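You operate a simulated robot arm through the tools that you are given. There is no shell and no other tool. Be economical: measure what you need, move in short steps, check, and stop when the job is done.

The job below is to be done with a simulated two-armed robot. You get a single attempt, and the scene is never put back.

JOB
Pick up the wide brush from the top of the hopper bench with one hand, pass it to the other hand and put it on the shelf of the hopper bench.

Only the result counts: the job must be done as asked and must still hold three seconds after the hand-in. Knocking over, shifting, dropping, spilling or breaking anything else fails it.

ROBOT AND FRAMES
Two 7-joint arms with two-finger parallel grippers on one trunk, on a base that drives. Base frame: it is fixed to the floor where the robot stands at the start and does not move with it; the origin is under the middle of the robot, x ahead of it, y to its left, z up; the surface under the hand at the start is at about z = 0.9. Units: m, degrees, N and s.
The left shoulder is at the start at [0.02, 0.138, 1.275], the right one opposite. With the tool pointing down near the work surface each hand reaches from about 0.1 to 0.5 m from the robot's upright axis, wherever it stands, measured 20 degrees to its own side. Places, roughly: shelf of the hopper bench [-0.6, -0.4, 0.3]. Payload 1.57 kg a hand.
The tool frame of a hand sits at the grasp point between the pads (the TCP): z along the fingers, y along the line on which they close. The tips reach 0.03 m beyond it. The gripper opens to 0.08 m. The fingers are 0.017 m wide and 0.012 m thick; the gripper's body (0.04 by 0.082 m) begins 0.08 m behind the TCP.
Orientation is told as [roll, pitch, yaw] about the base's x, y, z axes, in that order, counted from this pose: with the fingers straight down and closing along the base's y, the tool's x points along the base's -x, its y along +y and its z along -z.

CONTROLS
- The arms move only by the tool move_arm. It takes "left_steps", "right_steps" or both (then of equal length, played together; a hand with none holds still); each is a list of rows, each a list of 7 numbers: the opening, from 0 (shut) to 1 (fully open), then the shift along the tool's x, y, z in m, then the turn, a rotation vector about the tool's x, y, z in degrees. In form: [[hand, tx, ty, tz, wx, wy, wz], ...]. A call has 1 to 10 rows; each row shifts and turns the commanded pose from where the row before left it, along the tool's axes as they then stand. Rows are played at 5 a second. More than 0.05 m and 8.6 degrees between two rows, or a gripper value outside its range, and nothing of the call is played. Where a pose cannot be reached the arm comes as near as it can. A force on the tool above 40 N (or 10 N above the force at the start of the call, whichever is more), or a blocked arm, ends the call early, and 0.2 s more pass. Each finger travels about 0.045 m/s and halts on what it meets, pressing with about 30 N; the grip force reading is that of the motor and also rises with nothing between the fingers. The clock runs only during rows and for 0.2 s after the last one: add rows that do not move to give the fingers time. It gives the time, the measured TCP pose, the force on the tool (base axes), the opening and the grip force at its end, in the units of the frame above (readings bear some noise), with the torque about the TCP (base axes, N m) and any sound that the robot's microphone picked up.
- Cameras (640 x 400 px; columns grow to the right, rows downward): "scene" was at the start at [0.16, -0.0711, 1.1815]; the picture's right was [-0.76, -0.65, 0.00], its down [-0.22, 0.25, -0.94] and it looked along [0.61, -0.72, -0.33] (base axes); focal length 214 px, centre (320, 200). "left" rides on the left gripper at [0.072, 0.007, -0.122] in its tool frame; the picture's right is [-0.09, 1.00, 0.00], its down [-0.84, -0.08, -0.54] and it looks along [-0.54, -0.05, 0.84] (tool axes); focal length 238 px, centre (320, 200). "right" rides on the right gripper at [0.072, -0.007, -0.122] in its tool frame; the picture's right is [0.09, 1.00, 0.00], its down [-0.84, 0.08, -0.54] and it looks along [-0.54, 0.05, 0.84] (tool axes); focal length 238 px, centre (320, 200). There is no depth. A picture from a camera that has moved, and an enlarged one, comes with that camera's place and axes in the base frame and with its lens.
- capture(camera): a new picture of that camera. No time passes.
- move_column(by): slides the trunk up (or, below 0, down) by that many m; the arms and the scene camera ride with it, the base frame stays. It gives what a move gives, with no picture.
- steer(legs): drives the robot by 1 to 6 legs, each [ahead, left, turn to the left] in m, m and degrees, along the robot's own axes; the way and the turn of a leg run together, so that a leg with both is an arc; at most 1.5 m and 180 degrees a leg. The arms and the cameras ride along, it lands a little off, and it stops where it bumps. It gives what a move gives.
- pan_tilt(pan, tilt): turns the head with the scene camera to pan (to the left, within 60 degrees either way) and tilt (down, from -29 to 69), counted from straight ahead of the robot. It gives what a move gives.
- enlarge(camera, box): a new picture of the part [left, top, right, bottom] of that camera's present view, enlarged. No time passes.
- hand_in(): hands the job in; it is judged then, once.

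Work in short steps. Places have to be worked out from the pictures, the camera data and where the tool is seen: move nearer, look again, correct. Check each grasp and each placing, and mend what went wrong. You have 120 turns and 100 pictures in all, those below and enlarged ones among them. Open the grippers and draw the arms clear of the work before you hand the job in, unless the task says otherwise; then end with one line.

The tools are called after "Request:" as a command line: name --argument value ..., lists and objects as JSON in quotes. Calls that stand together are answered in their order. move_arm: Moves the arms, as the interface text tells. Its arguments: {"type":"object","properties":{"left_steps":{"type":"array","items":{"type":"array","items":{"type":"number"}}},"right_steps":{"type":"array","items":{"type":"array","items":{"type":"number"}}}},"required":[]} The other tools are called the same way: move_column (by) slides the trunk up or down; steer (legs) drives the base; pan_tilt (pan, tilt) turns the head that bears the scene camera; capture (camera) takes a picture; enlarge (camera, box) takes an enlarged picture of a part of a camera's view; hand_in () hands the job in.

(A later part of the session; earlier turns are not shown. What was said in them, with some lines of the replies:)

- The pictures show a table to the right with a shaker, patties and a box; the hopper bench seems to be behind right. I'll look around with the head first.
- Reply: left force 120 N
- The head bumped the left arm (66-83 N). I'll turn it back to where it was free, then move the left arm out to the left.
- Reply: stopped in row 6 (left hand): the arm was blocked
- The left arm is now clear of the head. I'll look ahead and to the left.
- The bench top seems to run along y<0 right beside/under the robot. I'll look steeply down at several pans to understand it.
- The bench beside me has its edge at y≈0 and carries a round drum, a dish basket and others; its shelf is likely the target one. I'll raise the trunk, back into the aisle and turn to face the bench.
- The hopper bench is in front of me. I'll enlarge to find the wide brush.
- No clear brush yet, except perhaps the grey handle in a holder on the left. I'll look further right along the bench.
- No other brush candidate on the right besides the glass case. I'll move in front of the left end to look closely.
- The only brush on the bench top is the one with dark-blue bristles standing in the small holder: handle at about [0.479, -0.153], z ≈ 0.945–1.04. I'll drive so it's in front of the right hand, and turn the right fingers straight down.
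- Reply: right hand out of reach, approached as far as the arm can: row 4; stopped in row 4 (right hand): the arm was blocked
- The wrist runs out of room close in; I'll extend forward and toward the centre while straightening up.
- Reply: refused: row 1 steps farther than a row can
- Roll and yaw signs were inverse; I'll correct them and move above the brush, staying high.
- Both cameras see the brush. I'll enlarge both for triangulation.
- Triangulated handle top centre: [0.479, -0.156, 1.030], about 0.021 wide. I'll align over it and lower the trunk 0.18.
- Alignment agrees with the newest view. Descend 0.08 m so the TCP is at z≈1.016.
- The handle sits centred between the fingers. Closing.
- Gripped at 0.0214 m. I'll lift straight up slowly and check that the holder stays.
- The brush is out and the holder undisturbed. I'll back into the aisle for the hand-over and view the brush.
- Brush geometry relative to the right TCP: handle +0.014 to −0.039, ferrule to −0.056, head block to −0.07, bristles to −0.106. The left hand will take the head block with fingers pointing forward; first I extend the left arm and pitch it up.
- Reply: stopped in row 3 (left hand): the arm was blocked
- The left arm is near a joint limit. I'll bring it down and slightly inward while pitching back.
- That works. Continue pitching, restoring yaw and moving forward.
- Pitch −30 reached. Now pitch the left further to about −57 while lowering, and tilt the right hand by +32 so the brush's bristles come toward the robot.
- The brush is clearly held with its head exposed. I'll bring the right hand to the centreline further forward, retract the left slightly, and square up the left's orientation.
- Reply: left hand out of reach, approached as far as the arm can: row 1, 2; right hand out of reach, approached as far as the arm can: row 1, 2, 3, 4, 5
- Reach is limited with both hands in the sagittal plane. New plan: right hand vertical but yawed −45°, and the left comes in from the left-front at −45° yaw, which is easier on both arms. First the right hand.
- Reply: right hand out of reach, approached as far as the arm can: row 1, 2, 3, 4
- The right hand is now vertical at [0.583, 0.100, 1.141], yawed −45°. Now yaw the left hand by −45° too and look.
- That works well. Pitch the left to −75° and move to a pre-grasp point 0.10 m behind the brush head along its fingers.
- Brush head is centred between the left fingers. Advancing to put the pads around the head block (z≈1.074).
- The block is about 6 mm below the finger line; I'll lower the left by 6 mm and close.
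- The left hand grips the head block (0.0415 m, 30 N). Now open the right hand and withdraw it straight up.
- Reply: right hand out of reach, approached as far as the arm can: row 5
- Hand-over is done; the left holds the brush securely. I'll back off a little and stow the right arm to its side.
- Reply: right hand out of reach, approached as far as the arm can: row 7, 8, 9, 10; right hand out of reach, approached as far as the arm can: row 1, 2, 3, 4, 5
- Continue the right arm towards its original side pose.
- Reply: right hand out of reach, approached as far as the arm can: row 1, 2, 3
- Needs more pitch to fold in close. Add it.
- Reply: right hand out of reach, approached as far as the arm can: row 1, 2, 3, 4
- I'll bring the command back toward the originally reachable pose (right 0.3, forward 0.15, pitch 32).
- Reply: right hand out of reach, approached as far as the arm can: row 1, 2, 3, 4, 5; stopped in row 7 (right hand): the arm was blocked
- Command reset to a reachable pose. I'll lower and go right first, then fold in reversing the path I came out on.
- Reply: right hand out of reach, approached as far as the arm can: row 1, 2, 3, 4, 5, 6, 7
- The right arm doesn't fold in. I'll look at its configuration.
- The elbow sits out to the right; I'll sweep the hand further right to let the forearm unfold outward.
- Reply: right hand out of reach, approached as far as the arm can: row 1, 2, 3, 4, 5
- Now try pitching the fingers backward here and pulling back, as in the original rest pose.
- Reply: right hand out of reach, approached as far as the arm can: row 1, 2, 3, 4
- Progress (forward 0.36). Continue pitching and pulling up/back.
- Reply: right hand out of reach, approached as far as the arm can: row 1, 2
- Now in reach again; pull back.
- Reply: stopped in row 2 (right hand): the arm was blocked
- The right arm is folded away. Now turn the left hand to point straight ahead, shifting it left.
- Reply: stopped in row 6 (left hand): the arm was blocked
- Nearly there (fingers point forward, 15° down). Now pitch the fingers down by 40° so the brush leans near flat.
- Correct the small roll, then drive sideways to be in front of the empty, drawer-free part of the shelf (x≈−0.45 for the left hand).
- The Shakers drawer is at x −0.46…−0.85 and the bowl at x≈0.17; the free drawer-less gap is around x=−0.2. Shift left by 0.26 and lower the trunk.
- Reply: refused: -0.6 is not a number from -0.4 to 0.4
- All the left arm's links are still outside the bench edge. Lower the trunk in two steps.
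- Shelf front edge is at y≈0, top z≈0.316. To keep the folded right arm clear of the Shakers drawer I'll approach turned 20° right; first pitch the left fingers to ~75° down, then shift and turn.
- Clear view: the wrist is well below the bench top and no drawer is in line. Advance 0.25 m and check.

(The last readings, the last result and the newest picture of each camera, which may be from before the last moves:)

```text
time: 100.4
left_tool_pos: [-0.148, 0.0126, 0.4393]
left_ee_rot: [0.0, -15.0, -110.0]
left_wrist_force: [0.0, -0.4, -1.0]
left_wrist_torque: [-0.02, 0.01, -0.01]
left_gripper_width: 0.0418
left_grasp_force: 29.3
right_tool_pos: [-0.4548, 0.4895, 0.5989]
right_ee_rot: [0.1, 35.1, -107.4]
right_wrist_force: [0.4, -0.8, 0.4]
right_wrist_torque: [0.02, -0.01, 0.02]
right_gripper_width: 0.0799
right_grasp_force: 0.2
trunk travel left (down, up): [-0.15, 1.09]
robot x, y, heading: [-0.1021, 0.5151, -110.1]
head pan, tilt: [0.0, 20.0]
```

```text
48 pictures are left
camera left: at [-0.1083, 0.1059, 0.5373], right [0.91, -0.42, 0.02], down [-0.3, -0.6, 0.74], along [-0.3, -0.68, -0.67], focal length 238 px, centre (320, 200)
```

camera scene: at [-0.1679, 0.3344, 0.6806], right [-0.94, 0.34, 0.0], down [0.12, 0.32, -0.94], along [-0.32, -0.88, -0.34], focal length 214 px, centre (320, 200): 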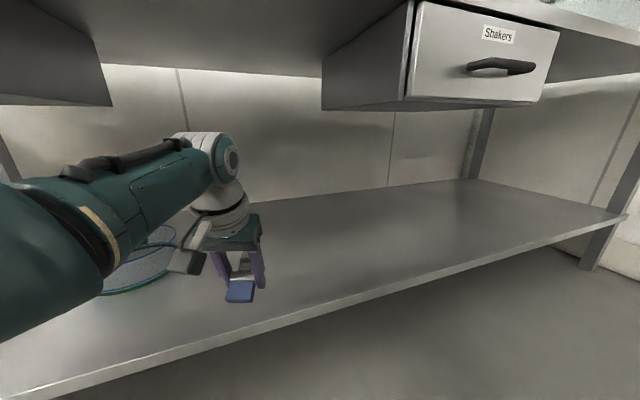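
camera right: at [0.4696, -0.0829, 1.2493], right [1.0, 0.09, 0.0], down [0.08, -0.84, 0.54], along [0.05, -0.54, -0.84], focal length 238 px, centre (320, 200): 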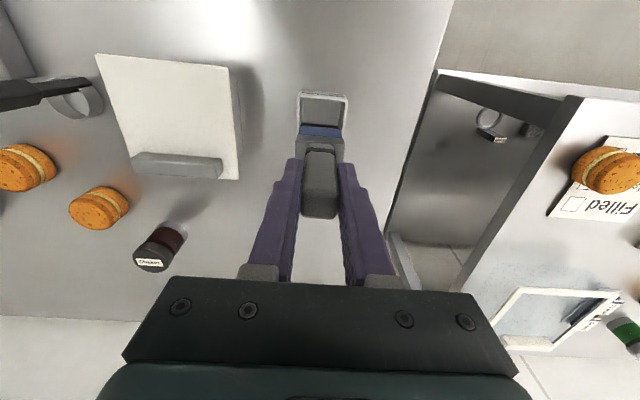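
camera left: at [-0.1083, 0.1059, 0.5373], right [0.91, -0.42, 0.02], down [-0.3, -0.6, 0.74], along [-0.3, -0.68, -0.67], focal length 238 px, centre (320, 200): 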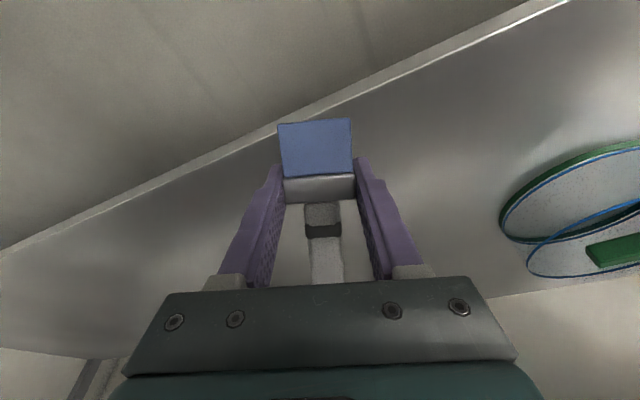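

Clear. Advance another 0.16 with a slight shift right, away from the bowl.

Request:
steer --legs '[[0.15, -0.06, 0]]'

Request:
capture --camera "scene"

Request:
capture --camera "left"

```text
time: 101.8
left_tool_pos: [-0.2571, -0.1065, 0.4375]
left_ee_rot: [0.0, -14.9, -110.0]
left_wrist_force: [0.3, -0.2, -1.3]
left_wrist_torque: [0.0, -0.02, -0.01]
left_gripper_width: 0.0416
left_grasp_force: 29.4
right_tool_pos: [-0.5638, 0.3696, 0.598]
right_ee_rot: [0.1, 35.1, -107.3]
right_wrist_force: [-0.8, -0.5, -0.7]
right_wrist_torque: [0.01, -0.01, 0.02]
right_gripper_width: 0.08
right_grasp_force: 0.0
trunk travel left (down, up): [-0.15, 1.09]
robot x, y, heading: [-0.2106, 0.3952, -110.1]
head pan, tilt: [0.0, 20.0]
```

```text
47 pictures are left
camera scene: at [-0.2764, 0.2136, 0.6806], right [-0.94, 0.34, 0.0], down [0.12, 0.32, -0.94], along [-0.32, -0.88, -0.34], focal length 214 px, centre (320, 200)
```

scene: 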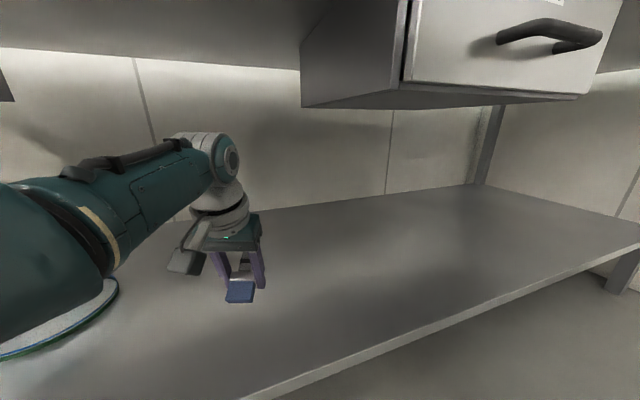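

```text
46 pictures are left
camera left: at [-0.2166, -0.0148, 0.5371], right [0.91, -0.42, 0.02], down [-0.3, -0.6, 0.74], along [-0.3, -0.68, -0.67], focal length 238 px, centre (320, 200)
```

left: 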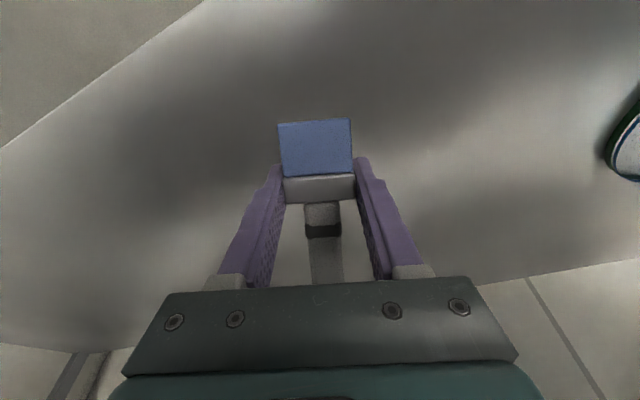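

Brush is over the shelf, ~0.11 m in from the edge. Lower the trunk 0.06 then descend gently with the arm watching force.

Request:
move_column --by -0.06

Request:
move_arm --left_steps '[[0, 0.0013, 0, 0.0048, 0, 0, 0], [0, 0.0013, 0, 0.0048, 0, 0, 0], [0, 0.0013, 0, 0.0048, 0, 0, 0], [0, 0, 0, 0, 0, 0, 0]]'

Request:
capture --camera "left"

Request:
enlarge --camera "scene" --box '[160, 200, 320, 330]'

```text
time: 102.8
left_tool_pos: [-0.2581, -0.1086, 0.3781]
left_ee_rot: [0.0, -14.9, -110.0]
left_wrist_force: [0.3, -0.2, -0.9]
left_wrist_torque: [-0.01, 0.04, 0.0]
left_gripper_width: 0.0415
left_grasp_force: 30.5
right_tool_pos: [-0.5636, 0.3679, 0.5369]
right_ee_rot: [0.1, 35.1, -107.3]
right_wrist_force: [-0.9, 0.2, 0.2]
right_wrist_torque: [0.02, 0.02, -0.03]
right_gripper_width: 0.08
right_grasp_force: 0.0
trunk travel left (down, up): [-0.09, 1.15]
robot x, y, heading: [-0.2103, 0.3921, -109.7]
head pan, tilt: [0.0, 20.0]
```

```text
time: 103.8
left_tool_pos: [-0.2567, -0.1088, 0.3625]
left_ee_rot: [0.0, -14.9, -110.0]
left_wrist_force: [0.2, 0.2, -0.5]
left_wrist_torque: [0.01, 0.0, -0.02]
left_gripper_width: 0.0415
left_grasp_force: 30.2
right_tool_pos: [-0.5636, 0.3673, 0.5377]
right_ee_rot: [0.1, 35.2, -107.4]
right_wrist_force: [0.2, -0.4, 0.6]
right_wrist_torque: [0.01, 0.01, 0.0]
right_gripper_width: 0.0798
right_grasp_force: 0.1
trunk travel left (down, up): [-0.09, 1.15]
robot x, y, heading: [-0.2082, 0.3951, -110.0]
head pan, tilt: [0.0, 20.0]
```

```text
45 pictures are left
camera left: at [-0.2176, -0.0158, 0.462], right [0.91, -0.42, 0.02], down [-0.3, -0.6, 0.74], along [-0.3, -0.68, -0.67], focal length 238 px, centre (320, 200)
```

left: 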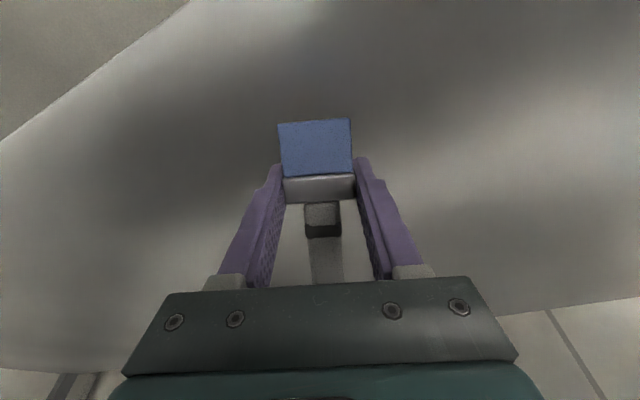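

```text
3.08 times, centred on (240, 265) of scene
camera zoom: at [-0.2771, 0.2128, 0.6207], right [-0.94, 0.34, 0.0], down [0.12, 0.32, -0.94], along [-0.32, -0.88, -0.34], focal length 660 px, centre (566, 0)
```

zoom: 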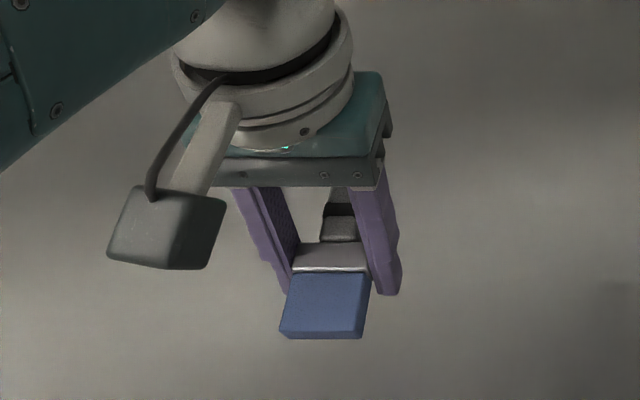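

No contact yet at z=0.3625. Continue in small steps.

Request:
move_arm --left_steps '[[0, 0.001, 0, 0.0038, 0, 0, 0], [0, 0.001, 0, 0.0038, 0, 0, 0], [0, 0.001, 0, 0.0038, 0, 0, 0], [0, 0, 0, 0, 0, 0, 0]]'

```text
time: 104.8
left_tool_pos: [-0.2572, -0.1074, 0.352]
left_ee_rot: [-0.1, -14.9, -110.1]
left_wrist_force: [0.4, 0.4, -0.8]
left_wrist_torque: [0.01, 0.02, 0.03]
left_gripper_width: 0.0417
left_grasp_force: 30.2
right_tool_pos: [-0.5643, 0.3682, 0.5372]
right_ee_rot: [0.2, 35.1, -107.3]
right_wrist_force: [-0.2, -0.1, -0.1]
right_wrist_torque: [-0.01, -0.05, 0.0]
right_gripper_width: 0.0801
right_grasp_force: 0.1
trunk travel left (down, up): [-0.09, 1.15]
robot x, y, heading: [-0.2066, 0.3988, -110.0]
head pan, tilt: [0.0, 20.0]
```

Request:
move_arm --left_steps '[[0, 0.001, 0, 0.0038, 0, 0, 0], [0, 0.0006, 0, 0.002, 0, 0, 0], [0, 0.0006, 0, 0.002, 0, 0, 0], [0, 0, 0, 0, 0, 0, 0]]'

Request:
enlarge --camera "scene" --box '[160, 200, 320, 330]'

```text
time: 105.8
left_tool_pos: [-0.257, -0.1081, 0.3434]
left_ee_rot: [0.1, -14.8, -110.1]
left_wrist_force: [0.8, 0.3, 0.2]
left_wrist_torque: [-0.01, 0.01, -0.02]
left_gripper_width: 0.0412
left_grasp_force: 29.6
right_tool_pos: [-0.5638, 0.3677, 0.5381]
right_ee_rot: [0.0, 35.1, -107.2]
right_wrist_force: [-0.3, 0.1, 0.3]
right_wrist_torque: [0.01, 0.01, -0.01]
right_gripper_width: 0.0802
right_grasp_force: 0.1
trunk travel left (down, up): [-0.09, 1.15]
robot x, y, heading: [-0.2123, 0.3946, -110.1]
head pan, tilt: [0.0, 20.0]
```

```text
3.08 times, centred on (240, 265) of scene
camera zoom: at [-0.2771, 0.2128, 0.6207], right [-0.94, 0.34, 0.0], down [0.12, 0.32, -0.94], along [-0.32, -0.88, -0.34], focal length 660 px, centre (566, 0)
```

zoom: 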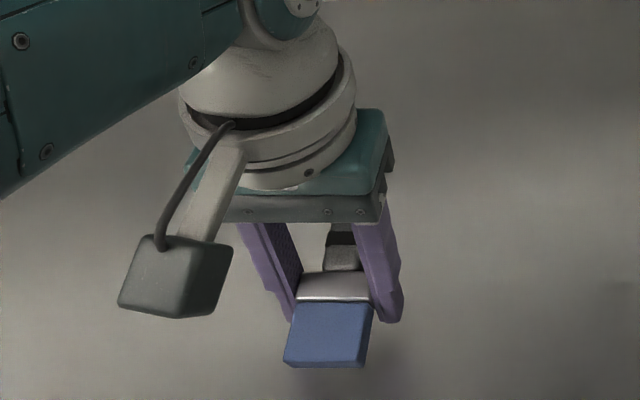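

A shadow closes in but still no contact. Continue in ~3 mm steps.

Request:
move_arm --left_steps '[[0, 0.0008, 0, 0.0029, 0, 0, 0], [0, 0.0008, 0, 0.0029, 0, 0, 0], [0, 0, 0, 0, 0, 0, 0]]'

```text
time: 106.6
left_tool_pos: [-0.2563, -0.109, 0.3365]
left_ee_rot: [0.1, -15.0, -110.0]
left_wrist_force: [-0.5, 0.8, -0.3]
left_wrist_torque: [0.02, -0.05, -0.02]
left_gripper_width: 0.0416
left_grasp_force: 30.1
right_tool_pos: [-0.5623, 0.3674, 0.5382]
right_ee_rot: [0.1, 35.1, -107.2]
right_wrist_force: [0.2, -0.3, 0.6]
right_wrist_torque: [0.04, 0.01, 0.0]
right_gripper_width: 0.0799
right_grasp_force: 0.0
trunk travel left (down, up): [-0.09, 1.15]
robot x, y, heading: [-0.2125, 0.3963, -110.1]
head pan, tilt: [0.0, 20.0]
```

Request:
move_arm --left_steps '[[0, 0.0006, 0, 0.002, 0, 0, 0], [0, 0.0006, 0, 0.002, 0, 0, 0], [0, 0, 0, 0, 0, 0, 0]]'

Request:
enlarge --camera "scene" --box '[160, 200, 320, 330]'

```text
time: 107.4
left_tool_pos: [-0.2574, -0.1068, 0.3332]
left_ee_rot: [0.0, -14.9, -109.9]
left_wrist_force: [-0.8, 0.2, -1.4]
left_wrist_torque: [-0.01, -0.01, 0.01]
left_gripper_width: 0.0414
left_grasp_force: 29.5
right_tool_pos: [-0.5638, 0.3678, 0.5372]
right_ee_rot: [0.1, 35.0, -107.3]
right_wrist_force: [0.1, -0.1, -0.3]
right_wrist_torque: [-0.04, -0.02, -0.04]
right_gripper_width: 0.08
right_grasp_force: 0.0
trunk travel left (down, up): [-0.09, 1.15]
robot x, y, heading: [-0.214, 0.393, -110.0]
head pan, tilt: [0.0, 20.0]
```

```text
3.08 times, centred on (240, 265) of scene
camera zoom: at [-0.2771, 0.2128, 0.6207], right [-0.94, 0.34, 0.0], down [0.12, 0.32, -0.94], along [-0.32, -0.88, -0.34], focal length 660 px, centre (566, 0)
```

zoom: 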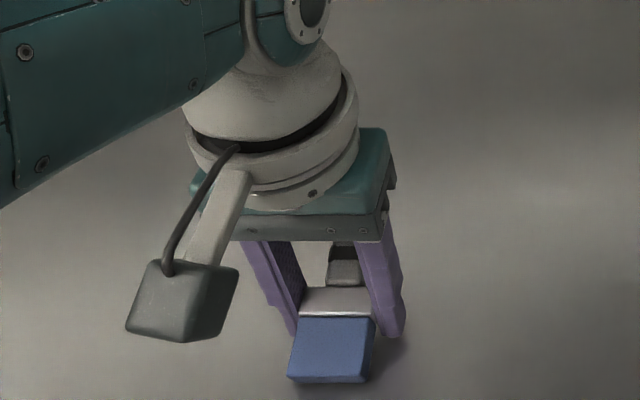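

Very close now. A few more millimetres.

Request:
move_arm --left_steps '[[0, 0.0004, 0, 0.0015, 0, 0, 0], [0, 0.0004, 0, 0.0015, 0, 0, 0], [0, 0, 0, 0, 0, 0, 0]]'

```text
time: 108.2
left_tool_pos: [-0.2575, -0.1083, 0.332]
left_ee_rot: [0.0, -15.1, -109.9]
left_wrist_force: [1.4, 4.9, 18.1]
left_wrist_torque: [0.69, -0.2, 0.0]
left_gripper_width: 0.0417
left_grasp_force: 30.2
right_tool_pos: [-0.5625, 0.3671, 0.5385]
right_ee_rot: [0.0, 35.1, -107.4]
right_wrist_force: [-0.4, -0.6, 0.8]
right_wrist_torque: [0.03, -0.01, -0.02]
right_gripper_width: 0.0799
right_grasp_force: 0.0
trunk travel left (down, up): [-0.09, 1.15]
robot x, y, heading: [-0.2117, 0.3979, -110.1]
head pan, tilt: [0.0, 20.0]
```

Contact (18 N). Relax by 1.5 mm, then open the left gripper slowly.

Request:
move_arm --left_steps '[[0, -0.0004, 0, -0.0015, 0, 0, 0], [0.55, 0, 0, 0, 0, 0, 0], [0.6, 0, 0, 0, 0, 0, 0], [0.7, 0, 0, 0, 0, 0, 0], [0.9, 0, 0, 0, 0, 0, 0], [1, 0, 0, 0, 0, 0, 0], [1, 0, 0, 0, 0, 0, 0], [1, 0, 0, 0, 0, 0, 0]]'

Request:
capture --camera "left"

Request:
enlarge --camera "scene" --box '[160, 200, 320, 330]'

```text
time: 110.0
left_tool_pos: [-0.2578, -0.108, 0.3316]
left_ee_rot: [0.0, -14.9, -110.1]
left_wrist_force: [0.3, 0.0, -0.6]
left_wrist_torque: [-0.02, -0.02, -0.01]
left_gripper_width: 0.08
left_grasp_force: 0.0
right_tool_pos: [-0.563, 0.3664, 0.539]
right_ee_rot: [0.1, 35.1, -107.3]
right_wrist_force: [0.3, 0.2, -0.5]
right_wrist_torque: [-0.04, -0.06, 0.0]
right_gripper_width: 0.0801
right_grasp_force: 0.0
trunk travel left (down, up): [-0.09, 1.15]
robot x, y, heading: [-0.207, 0.3953, -110.1]
head pan, tilt: [0.0, 20.0]
```

```text
41 pictures are left
camera left: at [-0.2175, -0.0156, 0.4303], right [0.91, -0.42, 0.02], down [-0.3, -0.6, 0.74], along [-0.3, -0.68, -0.67], focal length 238 px, centre (320, 200)
```

left: 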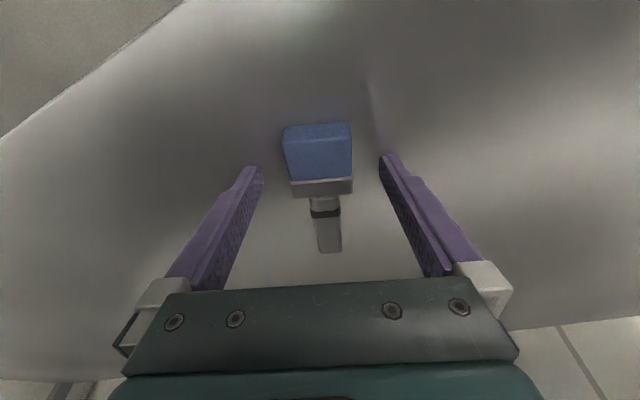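

```text
3.08 times, centred on (240, 265) of scene
camera zoom: at [-0.2772, 0.2126, 0.6207], right [-0.94, 0.34, 0.0], down [0.12, 0.32, -0.94], along [-0.32, -0.88, -0.34], focal length 660 px, centre (566, 0)
```

zoom: 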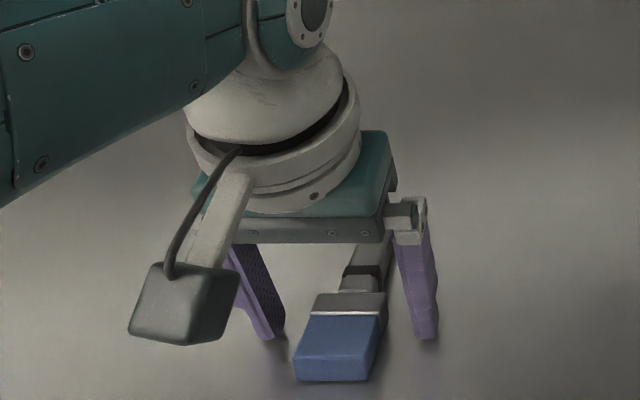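

The brush lies flat on the shelf. Raise the trunk 0.09, then back out of the shelf.

Request:
move_column --by 0.09

Request:
steer --legs '[[-0.4, 0, 0]]'

Request:
capture --camera "scene"

```text
time: 111.3
left_tool_pos: [-0.2565, -0.1075, 0.4211]
left_ee_rot: [0.0, -14.9, -109.9]
left_wrist_force: [0.5, -0.1, 0.1]
left_wrist_torque: [0.03, 0.02, -0.01]
left_gripper_width: 0.0802
left_grasp_force: 0.1
right_tool_pos: [-0.5637, 0.3683, 0.6273]
right_ee_rot: [0.2, 35.1, -107.3]
right_wrist_force: [0.2, -0.1, -1.1]
right_wrist_torque: [-0.03, -0.01, -0.01]
right_gripper_width: 0.0802
right_grasp_force: 0.0
trunk travel left (down, up): [-0.18, 1.06]
robot x, y, heading: [-0.2089, 0.3967, -110.0]
head pan, tilt: [0.0, 20.0]
```

```text
time: 113.8
left_tool_pos: [-0.1195, 0.2707, 0.4223]
left_ee_rot: [0.0, -15.0, -110.1]
left_wrist_force: [-0.1, 0.0, -0.1]
left_wrist_torque: [0.02, -0.02, -0.02]
left_gripper_width: 0.0799
left_grasp_force: 0.1
right_tool_pos: [-0.4262, 0.7465, 0.6281]
right_ee_rot: [0.1, 35.1, -107.2]
right_wrist_force: [0.7, -0.2, 0.6]
right_wrist_torque: [0.03, -0.02, 0.02]
right_gripper_width: 0.0802
right_grasp_force: 0.1
trunk travel left (down, up): [-0.18, 1.06]
robot x, y, heading: [-0.0701, 0.7723, -110.1]
head pan, tilt: [0.0, 20.0]
```

```text
39 pictures are left
camera scene: at [-0.1392, 0.5911, 0.7108], right [-0.94, 0.34, 0.0], down [0.12, 0.32, -0.94], along [-0.32, -0.88, -0.34], focal length 214 px, centre (320, 200)
```

scene: 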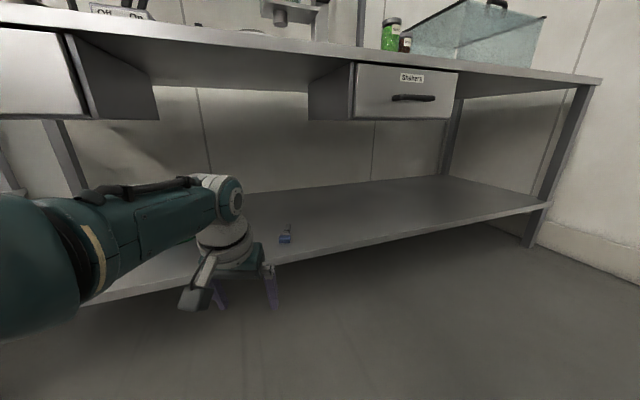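

The brush rests on the shelf and both hands are empty, open and clear of the bench. Handing in.

Request:
hand_in

```text
The job is handed in.
```

I picked up the wide brush from the hopper bench top with the right hand, passed it to the left, and laid it flat on the hopper bench shelf. The last picture before hand-in showed it there, with both hands open and clear of the bench. Early on the head bumped the robot's own left arm, but I saw nothing else knocked or moved.
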